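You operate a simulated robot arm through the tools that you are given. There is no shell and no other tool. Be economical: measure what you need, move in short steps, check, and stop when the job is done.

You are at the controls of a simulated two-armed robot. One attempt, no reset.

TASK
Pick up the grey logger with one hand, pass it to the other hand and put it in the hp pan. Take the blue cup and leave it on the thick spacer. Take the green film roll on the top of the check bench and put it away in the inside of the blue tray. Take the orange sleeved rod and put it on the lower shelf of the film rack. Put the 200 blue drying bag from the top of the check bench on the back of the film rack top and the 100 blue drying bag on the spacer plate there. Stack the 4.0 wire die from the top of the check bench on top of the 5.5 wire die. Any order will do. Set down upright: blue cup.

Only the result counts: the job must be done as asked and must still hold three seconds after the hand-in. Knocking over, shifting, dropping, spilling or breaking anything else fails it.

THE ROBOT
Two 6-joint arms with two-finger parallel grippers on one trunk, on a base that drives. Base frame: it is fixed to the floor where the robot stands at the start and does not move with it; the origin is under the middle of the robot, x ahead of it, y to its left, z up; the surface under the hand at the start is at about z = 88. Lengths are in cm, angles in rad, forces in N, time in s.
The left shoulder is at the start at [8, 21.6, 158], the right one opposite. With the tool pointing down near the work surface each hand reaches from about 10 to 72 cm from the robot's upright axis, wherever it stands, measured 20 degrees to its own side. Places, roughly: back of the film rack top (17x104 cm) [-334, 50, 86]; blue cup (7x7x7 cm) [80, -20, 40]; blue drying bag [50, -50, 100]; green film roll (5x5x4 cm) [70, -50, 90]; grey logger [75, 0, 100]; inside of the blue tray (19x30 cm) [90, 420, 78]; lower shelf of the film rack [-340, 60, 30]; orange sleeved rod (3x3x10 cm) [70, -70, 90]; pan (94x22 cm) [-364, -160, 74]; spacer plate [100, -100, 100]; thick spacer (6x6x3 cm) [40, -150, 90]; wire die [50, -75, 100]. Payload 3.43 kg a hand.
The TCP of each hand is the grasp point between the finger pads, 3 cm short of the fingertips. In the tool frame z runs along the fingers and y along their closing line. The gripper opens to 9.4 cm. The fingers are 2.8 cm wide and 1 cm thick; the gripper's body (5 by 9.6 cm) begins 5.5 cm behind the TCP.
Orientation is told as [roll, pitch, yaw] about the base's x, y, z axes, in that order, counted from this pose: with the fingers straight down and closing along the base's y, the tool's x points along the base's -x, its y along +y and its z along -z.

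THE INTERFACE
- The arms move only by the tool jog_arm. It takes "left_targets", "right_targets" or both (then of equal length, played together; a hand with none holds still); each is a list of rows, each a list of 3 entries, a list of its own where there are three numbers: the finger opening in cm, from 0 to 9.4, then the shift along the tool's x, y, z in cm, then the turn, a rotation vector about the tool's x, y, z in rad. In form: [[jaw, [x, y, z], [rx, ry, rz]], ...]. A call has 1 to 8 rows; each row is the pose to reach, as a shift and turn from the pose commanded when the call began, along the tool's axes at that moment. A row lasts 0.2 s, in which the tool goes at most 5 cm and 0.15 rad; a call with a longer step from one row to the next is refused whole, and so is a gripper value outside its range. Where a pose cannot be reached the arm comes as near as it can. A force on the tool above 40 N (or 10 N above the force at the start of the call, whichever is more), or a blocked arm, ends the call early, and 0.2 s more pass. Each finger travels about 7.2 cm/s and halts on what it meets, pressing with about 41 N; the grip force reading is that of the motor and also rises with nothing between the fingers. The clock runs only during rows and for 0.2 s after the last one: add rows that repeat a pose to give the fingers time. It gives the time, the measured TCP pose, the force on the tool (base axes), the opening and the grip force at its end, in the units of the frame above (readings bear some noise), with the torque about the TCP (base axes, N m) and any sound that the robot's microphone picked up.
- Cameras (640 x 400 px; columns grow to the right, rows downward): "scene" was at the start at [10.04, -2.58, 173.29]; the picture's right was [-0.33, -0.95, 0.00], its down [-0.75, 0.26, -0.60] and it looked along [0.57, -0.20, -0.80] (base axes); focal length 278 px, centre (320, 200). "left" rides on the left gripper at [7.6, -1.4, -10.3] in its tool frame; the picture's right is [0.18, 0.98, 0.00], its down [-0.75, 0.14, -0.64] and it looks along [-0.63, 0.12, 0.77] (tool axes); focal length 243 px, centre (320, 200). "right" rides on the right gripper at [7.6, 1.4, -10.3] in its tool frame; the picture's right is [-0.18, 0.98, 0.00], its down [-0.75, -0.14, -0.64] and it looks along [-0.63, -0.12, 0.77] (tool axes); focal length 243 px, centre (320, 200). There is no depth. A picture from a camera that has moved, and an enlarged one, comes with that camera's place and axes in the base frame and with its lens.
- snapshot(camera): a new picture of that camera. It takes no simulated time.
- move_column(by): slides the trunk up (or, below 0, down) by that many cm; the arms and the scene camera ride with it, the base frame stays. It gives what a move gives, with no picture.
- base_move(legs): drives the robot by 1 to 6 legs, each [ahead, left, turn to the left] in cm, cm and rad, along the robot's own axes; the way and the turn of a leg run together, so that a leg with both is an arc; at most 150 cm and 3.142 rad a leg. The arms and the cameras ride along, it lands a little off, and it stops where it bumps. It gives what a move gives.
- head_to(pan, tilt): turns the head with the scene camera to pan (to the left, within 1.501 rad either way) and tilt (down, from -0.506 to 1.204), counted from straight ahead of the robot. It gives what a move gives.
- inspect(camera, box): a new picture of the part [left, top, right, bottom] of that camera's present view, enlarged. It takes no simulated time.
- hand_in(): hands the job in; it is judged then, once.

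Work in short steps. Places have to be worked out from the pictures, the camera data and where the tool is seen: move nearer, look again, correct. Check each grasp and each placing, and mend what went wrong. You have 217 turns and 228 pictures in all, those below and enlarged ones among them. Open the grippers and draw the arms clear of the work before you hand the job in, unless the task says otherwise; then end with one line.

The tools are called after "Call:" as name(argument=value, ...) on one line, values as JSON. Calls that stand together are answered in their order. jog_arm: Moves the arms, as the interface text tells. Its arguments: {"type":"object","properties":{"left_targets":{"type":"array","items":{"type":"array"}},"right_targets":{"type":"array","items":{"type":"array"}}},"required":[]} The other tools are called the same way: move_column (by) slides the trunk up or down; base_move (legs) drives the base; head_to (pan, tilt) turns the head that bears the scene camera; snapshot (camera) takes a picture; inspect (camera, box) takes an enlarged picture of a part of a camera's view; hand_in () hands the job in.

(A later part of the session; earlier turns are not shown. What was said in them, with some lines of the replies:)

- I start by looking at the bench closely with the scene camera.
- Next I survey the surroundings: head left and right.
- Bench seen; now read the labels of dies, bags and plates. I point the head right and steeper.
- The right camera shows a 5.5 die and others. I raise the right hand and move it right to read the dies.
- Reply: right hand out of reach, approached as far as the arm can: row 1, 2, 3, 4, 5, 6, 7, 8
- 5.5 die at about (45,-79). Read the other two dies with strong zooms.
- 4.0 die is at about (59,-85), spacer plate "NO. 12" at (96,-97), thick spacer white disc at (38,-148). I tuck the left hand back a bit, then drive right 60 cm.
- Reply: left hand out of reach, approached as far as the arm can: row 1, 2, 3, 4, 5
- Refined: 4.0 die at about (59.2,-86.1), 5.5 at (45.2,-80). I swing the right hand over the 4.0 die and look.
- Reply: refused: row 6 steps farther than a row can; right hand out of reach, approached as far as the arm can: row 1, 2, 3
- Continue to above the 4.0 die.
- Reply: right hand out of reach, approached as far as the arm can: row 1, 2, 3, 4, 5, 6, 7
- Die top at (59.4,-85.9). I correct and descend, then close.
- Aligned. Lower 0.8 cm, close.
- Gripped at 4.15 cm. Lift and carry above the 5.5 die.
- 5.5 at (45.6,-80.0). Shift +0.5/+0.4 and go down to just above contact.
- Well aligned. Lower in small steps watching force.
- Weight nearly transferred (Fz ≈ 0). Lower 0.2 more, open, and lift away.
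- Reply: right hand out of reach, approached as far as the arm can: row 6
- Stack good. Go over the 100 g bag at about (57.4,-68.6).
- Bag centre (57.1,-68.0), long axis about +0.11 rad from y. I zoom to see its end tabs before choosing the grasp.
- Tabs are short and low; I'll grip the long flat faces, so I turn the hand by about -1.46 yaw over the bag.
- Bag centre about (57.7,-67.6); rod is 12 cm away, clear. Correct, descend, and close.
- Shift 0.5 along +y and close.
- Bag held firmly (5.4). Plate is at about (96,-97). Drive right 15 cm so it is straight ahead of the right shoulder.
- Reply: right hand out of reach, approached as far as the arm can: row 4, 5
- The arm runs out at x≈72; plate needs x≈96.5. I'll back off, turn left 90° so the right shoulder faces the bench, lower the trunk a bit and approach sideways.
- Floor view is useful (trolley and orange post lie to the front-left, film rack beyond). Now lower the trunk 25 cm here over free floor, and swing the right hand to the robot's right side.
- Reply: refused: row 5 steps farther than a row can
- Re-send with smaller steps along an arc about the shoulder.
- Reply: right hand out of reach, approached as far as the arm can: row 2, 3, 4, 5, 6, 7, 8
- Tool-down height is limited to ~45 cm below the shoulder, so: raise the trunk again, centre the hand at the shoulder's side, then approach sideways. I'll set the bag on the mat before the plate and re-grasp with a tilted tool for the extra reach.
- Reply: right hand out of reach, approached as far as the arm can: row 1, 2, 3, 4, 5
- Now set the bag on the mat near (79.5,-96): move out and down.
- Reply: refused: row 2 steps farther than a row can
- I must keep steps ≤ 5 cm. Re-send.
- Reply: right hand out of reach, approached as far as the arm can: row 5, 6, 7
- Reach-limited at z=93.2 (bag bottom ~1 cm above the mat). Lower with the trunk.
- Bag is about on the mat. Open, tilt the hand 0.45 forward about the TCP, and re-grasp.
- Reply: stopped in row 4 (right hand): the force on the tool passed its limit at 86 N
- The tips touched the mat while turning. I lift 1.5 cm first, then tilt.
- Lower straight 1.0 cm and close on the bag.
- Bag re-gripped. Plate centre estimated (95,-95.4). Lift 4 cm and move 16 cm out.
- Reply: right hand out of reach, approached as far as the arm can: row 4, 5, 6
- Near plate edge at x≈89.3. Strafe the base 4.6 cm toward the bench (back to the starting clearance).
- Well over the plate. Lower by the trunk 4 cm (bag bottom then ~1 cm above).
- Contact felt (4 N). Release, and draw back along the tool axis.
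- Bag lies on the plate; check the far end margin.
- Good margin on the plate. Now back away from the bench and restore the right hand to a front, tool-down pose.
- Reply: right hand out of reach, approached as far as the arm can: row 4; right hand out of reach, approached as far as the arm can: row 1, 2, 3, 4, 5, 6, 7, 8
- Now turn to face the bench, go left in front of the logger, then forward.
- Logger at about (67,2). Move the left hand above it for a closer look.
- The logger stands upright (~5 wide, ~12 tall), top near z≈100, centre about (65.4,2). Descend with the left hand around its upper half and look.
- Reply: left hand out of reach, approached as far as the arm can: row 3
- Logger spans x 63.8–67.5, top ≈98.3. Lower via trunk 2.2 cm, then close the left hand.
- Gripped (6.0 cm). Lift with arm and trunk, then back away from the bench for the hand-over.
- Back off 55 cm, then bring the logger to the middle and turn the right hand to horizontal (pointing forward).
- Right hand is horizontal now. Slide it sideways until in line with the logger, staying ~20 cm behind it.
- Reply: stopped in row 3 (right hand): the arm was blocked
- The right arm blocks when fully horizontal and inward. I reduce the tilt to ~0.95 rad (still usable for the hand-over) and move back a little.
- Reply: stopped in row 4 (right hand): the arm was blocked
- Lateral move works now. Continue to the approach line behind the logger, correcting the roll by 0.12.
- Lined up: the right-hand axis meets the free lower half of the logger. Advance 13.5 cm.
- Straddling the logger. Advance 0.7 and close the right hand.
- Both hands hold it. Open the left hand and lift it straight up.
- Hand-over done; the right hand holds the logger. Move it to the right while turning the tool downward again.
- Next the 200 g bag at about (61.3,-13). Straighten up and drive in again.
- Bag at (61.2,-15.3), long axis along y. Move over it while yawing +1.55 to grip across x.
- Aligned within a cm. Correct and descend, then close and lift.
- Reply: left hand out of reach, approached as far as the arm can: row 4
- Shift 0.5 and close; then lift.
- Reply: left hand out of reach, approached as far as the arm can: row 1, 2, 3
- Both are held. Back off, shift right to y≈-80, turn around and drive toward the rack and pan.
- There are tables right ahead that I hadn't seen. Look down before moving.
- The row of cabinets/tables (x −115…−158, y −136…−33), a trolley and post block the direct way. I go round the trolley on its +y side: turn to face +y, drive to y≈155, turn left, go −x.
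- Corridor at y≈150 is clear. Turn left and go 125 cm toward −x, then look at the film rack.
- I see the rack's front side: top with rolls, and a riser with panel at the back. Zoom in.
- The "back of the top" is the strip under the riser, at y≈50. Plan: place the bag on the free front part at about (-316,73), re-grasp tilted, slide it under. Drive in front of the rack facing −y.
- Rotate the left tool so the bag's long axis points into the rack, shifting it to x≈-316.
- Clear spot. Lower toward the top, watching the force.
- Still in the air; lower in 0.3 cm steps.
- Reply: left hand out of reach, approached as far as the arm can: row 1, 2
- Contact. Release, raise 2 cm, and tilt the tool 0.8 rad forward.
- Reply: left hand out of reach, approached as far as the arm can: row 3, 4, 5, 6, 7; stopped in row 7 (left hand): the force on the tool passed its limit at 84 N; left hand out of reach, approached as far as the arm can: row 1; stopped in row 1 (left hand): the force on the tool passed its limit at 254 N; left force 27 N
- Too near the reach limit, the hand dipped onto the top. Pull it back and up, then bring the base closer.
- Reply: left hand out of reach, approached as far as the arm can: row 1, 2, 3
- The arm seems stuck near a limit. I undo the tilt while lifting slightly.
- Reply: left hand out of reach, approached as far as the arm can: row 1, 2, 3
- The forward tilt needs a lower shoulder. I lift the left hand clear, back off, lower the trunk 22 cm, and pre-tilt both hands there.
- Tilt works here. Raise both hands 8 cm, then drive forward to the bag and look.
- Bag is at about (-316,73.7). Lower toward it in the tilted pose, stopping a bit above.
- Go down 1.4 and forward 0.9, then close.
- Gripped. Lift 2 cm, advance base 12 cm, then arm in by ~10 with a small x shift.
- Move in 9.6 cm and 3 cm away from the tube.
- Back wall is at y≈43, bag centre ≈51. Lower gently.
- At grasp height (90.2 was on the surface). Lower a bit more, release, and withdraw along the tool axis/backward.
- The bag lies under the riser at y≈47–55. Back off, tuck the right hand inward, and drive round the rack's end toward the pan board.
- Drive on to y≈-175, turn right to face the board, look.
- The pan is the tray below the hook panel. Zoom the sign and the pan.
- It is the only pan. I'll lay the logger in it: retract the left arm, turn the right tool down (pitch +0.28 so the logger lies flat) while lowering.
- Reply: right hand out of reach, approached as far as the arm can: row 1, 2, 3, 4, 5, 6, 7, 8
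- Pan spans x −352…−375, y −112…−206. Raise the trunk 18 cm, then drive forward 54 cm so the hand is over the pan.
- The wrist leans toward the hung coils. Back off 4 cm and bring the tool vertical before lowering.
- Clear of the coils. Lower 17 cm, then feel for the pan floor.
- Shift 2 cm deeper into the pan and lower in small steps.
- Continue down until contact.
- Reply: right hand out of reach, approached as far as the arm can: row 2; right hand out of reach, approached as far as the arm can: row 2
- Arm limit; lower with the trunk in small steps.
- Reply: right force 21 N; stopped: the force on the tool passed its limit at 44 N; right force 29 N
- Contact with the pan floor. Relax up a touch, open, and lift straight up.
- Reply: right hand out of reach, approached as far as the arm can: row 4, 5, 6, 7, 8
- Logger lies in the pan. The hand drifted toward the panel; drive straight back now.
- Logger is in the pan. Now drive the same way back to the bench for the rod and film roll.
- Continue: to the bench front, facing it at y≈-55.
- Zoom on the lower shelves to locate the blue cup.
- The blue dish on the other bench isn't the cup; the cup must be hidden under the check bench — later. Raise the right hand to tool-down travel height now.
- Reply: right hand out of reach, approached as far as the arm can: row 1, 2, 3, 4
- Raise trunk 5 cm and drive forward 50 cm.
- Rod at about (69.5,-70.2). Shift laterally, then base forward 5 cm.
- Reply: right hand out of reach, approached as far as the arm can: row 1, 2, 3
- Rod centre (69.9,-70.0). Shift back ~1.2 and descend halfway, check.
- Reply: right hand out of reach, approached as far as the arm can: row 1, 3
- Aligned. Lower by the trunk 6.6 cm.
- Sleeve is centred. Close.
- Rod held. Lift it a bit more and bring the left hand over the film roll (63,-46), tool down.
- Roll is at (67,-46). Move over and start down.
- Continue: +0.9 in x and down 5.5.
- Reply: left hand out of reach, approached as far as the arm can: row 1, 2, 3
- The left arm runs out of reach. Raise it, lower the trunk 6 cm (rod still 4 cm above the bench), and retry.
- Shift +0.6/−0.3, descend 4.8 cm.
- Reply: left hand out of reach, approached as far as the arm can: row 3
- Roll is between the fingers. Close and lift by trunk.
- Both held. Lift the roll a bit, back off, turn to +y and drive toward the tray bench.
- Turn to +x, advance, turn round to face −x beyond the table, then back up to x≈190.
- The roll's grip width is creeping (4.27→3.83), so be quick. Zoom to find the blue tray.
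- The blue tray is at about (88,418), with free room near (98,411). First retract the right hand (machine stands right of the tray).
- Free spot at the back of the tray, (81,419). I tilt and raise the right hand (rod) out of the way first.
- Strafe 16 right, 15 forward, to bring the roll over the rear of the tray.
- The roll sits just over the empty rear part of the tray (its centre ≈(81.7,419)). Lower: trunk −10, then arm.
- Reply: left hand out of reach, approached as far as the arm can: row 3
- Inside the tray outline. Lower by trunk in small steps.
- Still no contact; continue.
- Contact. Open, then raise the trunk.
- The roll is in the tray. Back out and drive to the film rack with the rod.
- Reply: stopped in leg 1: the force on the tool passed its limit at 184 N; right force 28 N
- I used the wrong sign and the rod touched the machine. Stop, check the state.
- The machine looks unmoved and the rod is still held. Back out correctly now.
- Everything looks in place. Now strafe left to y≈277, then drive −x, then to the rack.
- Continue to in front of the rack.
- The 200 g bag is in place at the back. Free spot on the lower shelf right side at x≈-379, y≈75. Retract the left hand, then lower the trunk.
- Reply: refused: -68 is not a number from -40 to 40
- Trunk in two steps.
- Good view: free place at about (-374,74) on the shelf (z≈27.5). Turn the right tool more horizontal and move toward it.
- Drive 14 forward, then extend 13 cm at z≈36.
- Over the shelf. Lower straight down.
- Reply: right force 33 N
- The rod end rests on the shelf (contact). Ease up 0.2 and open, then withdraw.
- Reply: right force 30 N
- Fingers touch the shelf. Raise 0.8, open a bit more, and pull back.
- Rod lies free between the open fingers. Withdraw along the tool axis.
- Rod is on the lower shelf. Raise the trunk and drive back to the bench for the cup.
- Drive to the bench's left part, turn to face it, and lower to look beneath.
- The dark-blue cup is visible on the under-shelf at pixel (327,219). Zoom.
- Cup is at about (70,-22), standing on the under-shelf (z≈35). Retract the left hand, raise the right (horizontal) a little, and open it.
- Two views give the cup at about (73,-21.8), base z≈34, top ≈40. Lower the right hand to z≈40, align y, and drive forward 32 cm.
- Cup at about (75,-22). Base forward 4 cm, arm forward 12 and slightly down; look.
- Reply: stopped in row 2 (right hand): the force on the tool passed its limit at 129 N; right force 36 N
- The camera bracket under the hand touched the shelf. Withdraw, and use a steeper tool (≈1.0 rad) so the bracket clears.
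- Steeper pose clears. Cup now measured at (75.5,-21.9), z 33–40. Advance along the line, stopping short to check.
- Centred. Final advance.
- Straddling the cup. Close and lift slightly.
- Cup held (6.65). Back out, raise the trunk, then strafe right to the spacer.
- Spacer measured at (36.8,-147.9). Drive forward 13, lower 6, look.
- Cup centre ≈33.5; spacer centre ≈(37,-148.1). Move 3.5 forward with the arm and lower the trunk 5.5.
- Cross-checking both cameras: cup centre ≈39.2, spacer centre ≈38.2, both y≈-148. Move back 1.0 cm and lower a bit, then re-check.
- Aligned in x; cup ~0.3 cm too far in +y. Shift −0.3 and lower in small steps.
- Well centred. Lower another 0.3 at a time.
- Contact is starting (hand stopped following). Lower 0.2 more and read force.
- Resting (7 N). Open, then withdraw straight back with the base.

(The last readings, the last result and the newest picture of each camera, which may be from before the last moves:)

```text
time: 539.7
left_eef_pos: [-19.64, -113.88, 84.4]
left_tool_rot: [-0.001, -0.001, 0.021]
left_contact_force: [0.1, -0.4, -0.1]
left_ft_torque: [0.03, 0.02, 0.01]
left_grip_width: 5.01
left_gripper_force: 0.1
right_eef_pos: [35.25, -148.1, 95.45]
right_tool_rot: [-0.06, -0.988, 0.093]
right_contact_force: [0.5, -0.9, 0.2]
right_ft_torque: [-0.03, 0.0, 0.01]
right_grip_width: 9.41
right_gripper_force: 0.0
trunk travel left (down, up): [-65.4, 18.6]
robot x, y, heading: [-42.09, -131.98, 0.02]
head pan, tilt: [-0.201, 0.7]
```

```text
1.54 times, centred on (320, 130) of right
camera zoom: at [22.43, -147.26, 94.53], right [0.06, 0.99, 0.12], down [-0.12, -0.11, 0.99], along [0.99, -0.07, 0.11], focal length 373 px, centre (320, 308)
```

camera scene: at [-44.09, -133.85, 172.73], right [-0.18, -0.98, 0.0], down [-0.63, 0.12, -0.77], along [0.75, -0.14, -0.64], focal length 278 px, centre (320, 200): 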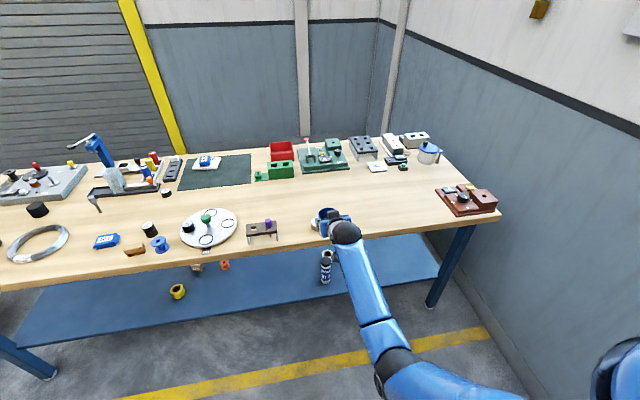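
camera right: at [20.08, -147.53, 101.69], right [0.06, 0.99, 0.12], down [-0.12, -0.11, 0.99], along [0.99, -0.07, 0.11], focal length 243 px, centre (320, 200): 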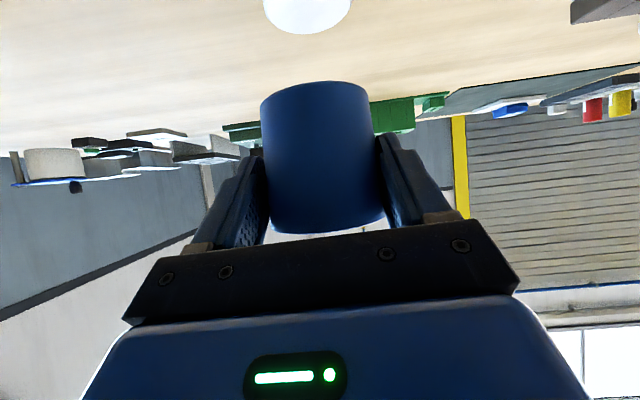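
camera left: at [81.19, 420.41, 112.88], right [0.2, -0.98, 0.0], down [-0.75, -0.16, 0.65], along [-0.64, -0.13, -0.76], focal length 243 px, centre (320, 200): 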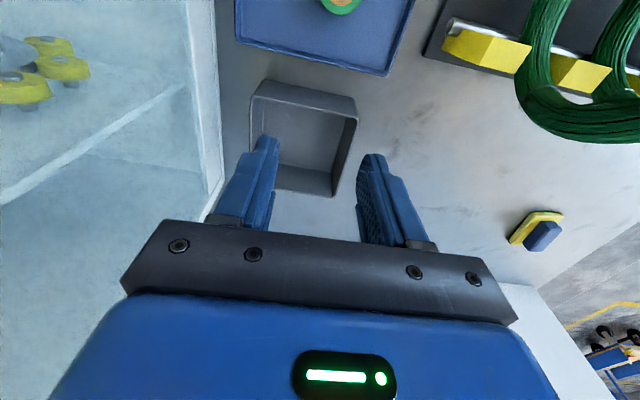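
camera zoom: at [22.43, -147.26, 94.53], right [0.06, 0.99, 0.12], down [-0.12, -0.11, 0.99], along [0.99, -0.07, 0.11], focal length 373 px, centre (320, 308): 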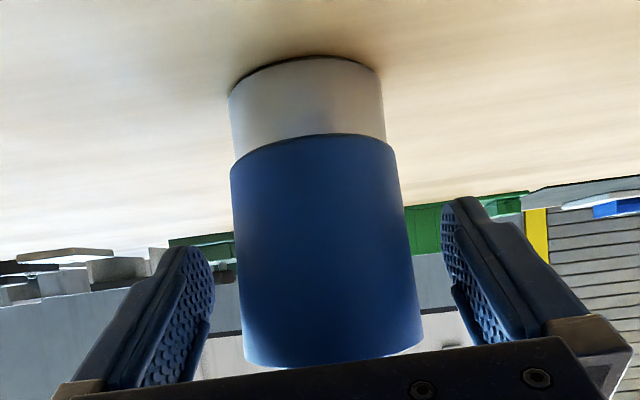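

Cup stands on the spacer. Withdraw straight back.

Call:
base_move(legs=[[-30, 0, 0]])

Call:
snapshot(camera="right")

Call:
inspect(camera="scene", box=[200, 100, 440, 260])

```text
time: 541.7
left_eef_pos: [-48.79, -114.26, 84.49]
left_tool_rot: [-0.003, 0.0, 0.023]
left_contact_force: [-1.2, 0.0, -0.7]
left_ft_torque: [-0.02, 0.02, -0.01]
left_grip_width: 5.0
left_gripper_force: 0.1
right_eef_pos: [6.3, -148.57, 95.31]
right_tool_rot: [-0.058, -0.985, 0.092]
right_contact_force: [0.8, 0.7, 0.3]
right_ft_torque: [-0.02, 0.02, 0.0]
right_grip_width: 9.38
right_gripper_force: 0.1
trunk travel left (down, up): [-65.4, 18.6]
robot x, y, heading: [-71.73, -132.66, 0.016]
head pan, tilt: [-0.201, 0.7]
```

```text
55 pictures are left
camera right: at [-6.64, -147.68, 94.44], right [0.06, 0.99, 0.12], down [-0.12, -0.11, 0.99], along [0.99, -0.07, 0.11], focal length 243 px, centre (320, 200)
```

right: 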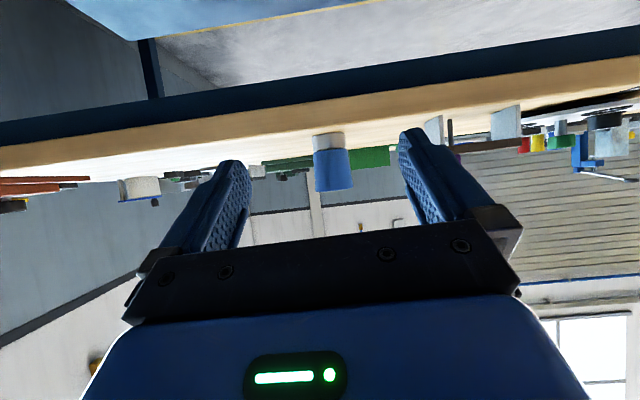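

```text
2.50 times, centred on (320, 180) of scene
camera zoom: at [-59.82, -134.14, 159.4], right [-0.18, -0.98, 0.0], down [-0.64, 0.12, -0.76], along [0.75, -0.14, -0.65], focal length 696 px, centre (320, 250)
```

zoom: 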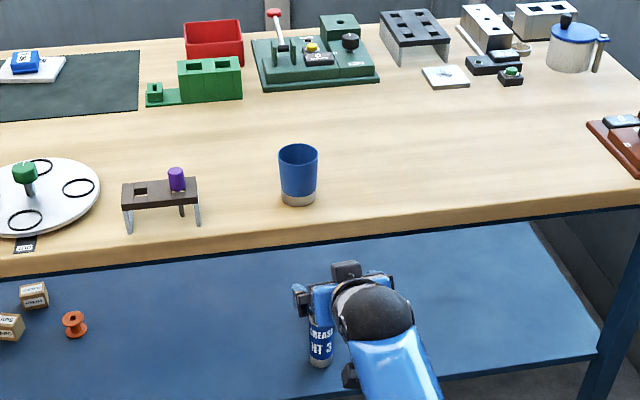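

Cup stands upright on the spacer. One last overview of the bench, and open the left gripper.

Call:
jog_arm(left_targets=[[6.2, [0, 0, 0], [0, 0, 0]], [7.5, [0, 0, 0], [0, 0, 0]], [9, [0, 0, 0], [0, 0, 0]]])

Call:
head_to(pan=0.3, tilt=0.6)

Call:
inspect(camera="scene", box=[160, 60, 560, 300])

```text
time: 542.5
left_eef_pos: [-49.01, -114.26, 84.58]
left_tool_rot: [0.0, -0.003, 0.021]
left_contact_force: [0.0, -0.6, -0.1]
left_ft_torque: [0.01, 0.0, 0.04]
left_grip_width: 9.01
left_gripper_force: 0.0
right_eef_pos: [6.16, -148.67, 95.51]
right_tool_rot: [-0.059, -0.989, 0.093]
right_contact_force: [-0.7, 0.2, 0.2]
right_ft_torque: [0.01, -0.01, 0.02]
right_grip_width: 9.42
right_gripper_force: 0.1
trunk travel left (down, up): [-65.4, 18.6]
robot x, y, heading: [-71.49, -132.36, 0.021]
head pan, tilt: [-0.201, 0.7]
```

```text
time: 543.4
left_eef_pos: [-48.95, -114.43, 84.43]
left_tool_rot: [-0.001, -0.002, 0.022]
left_contact_force: [0.3, -0.3, -0.2]
left_ft_torque: [0.04, -0.04, 0.0]
left_grip_width: 9.01
left_gripper_force: 0.0
right_eef_pos: [6.06, -148.59, 95.49]
right_tool_rot: [-0.06, -0.988, 0.094]
right_contact_force: [-0.1, 0.0, -0.3]
right_ft_torque: [0.03, 0.02, -0.02]
right_grip_width: 9.41
right_gripper_force: 0.1
trunk travel left (down, up): [-65.4, 18.6]
robot x, y, heading: [-71.56, -132.59, 0.02]
head pan, tilt: [0.3, 0.6]
```

```text
1.60 times, centred on (360, 180) of scene
camera zoom: at [-59.98, -129.83, 160.28], right [0.31, -0.95, 0.0], down [-0.54, -0.18, -0.82], along [0.78, 0.26, -0.57], focal length 446 px, centre (256, 232)
```

zoom: 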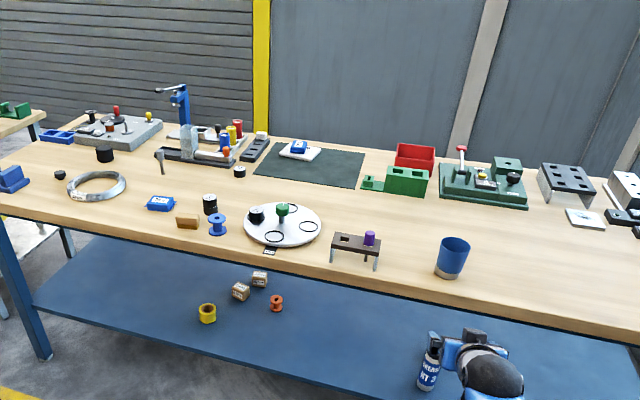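

Everything on the bench is as intended: stacked dies, the 100 g bag on the plate, the cup on the spacer. The arms are clear, so I hand in.

Call:
hand_in()

```text
The job is handed in.
```

I handed the job in with every item placed. On one wrong-way drive near the tray, the rod in the right hand hit the winding machine's guard hard (184 N), though later pictures showed the machine unmoved. The left hand also pressed hard (up to 254 N) on the film rack top once, with nothing seen to shift.
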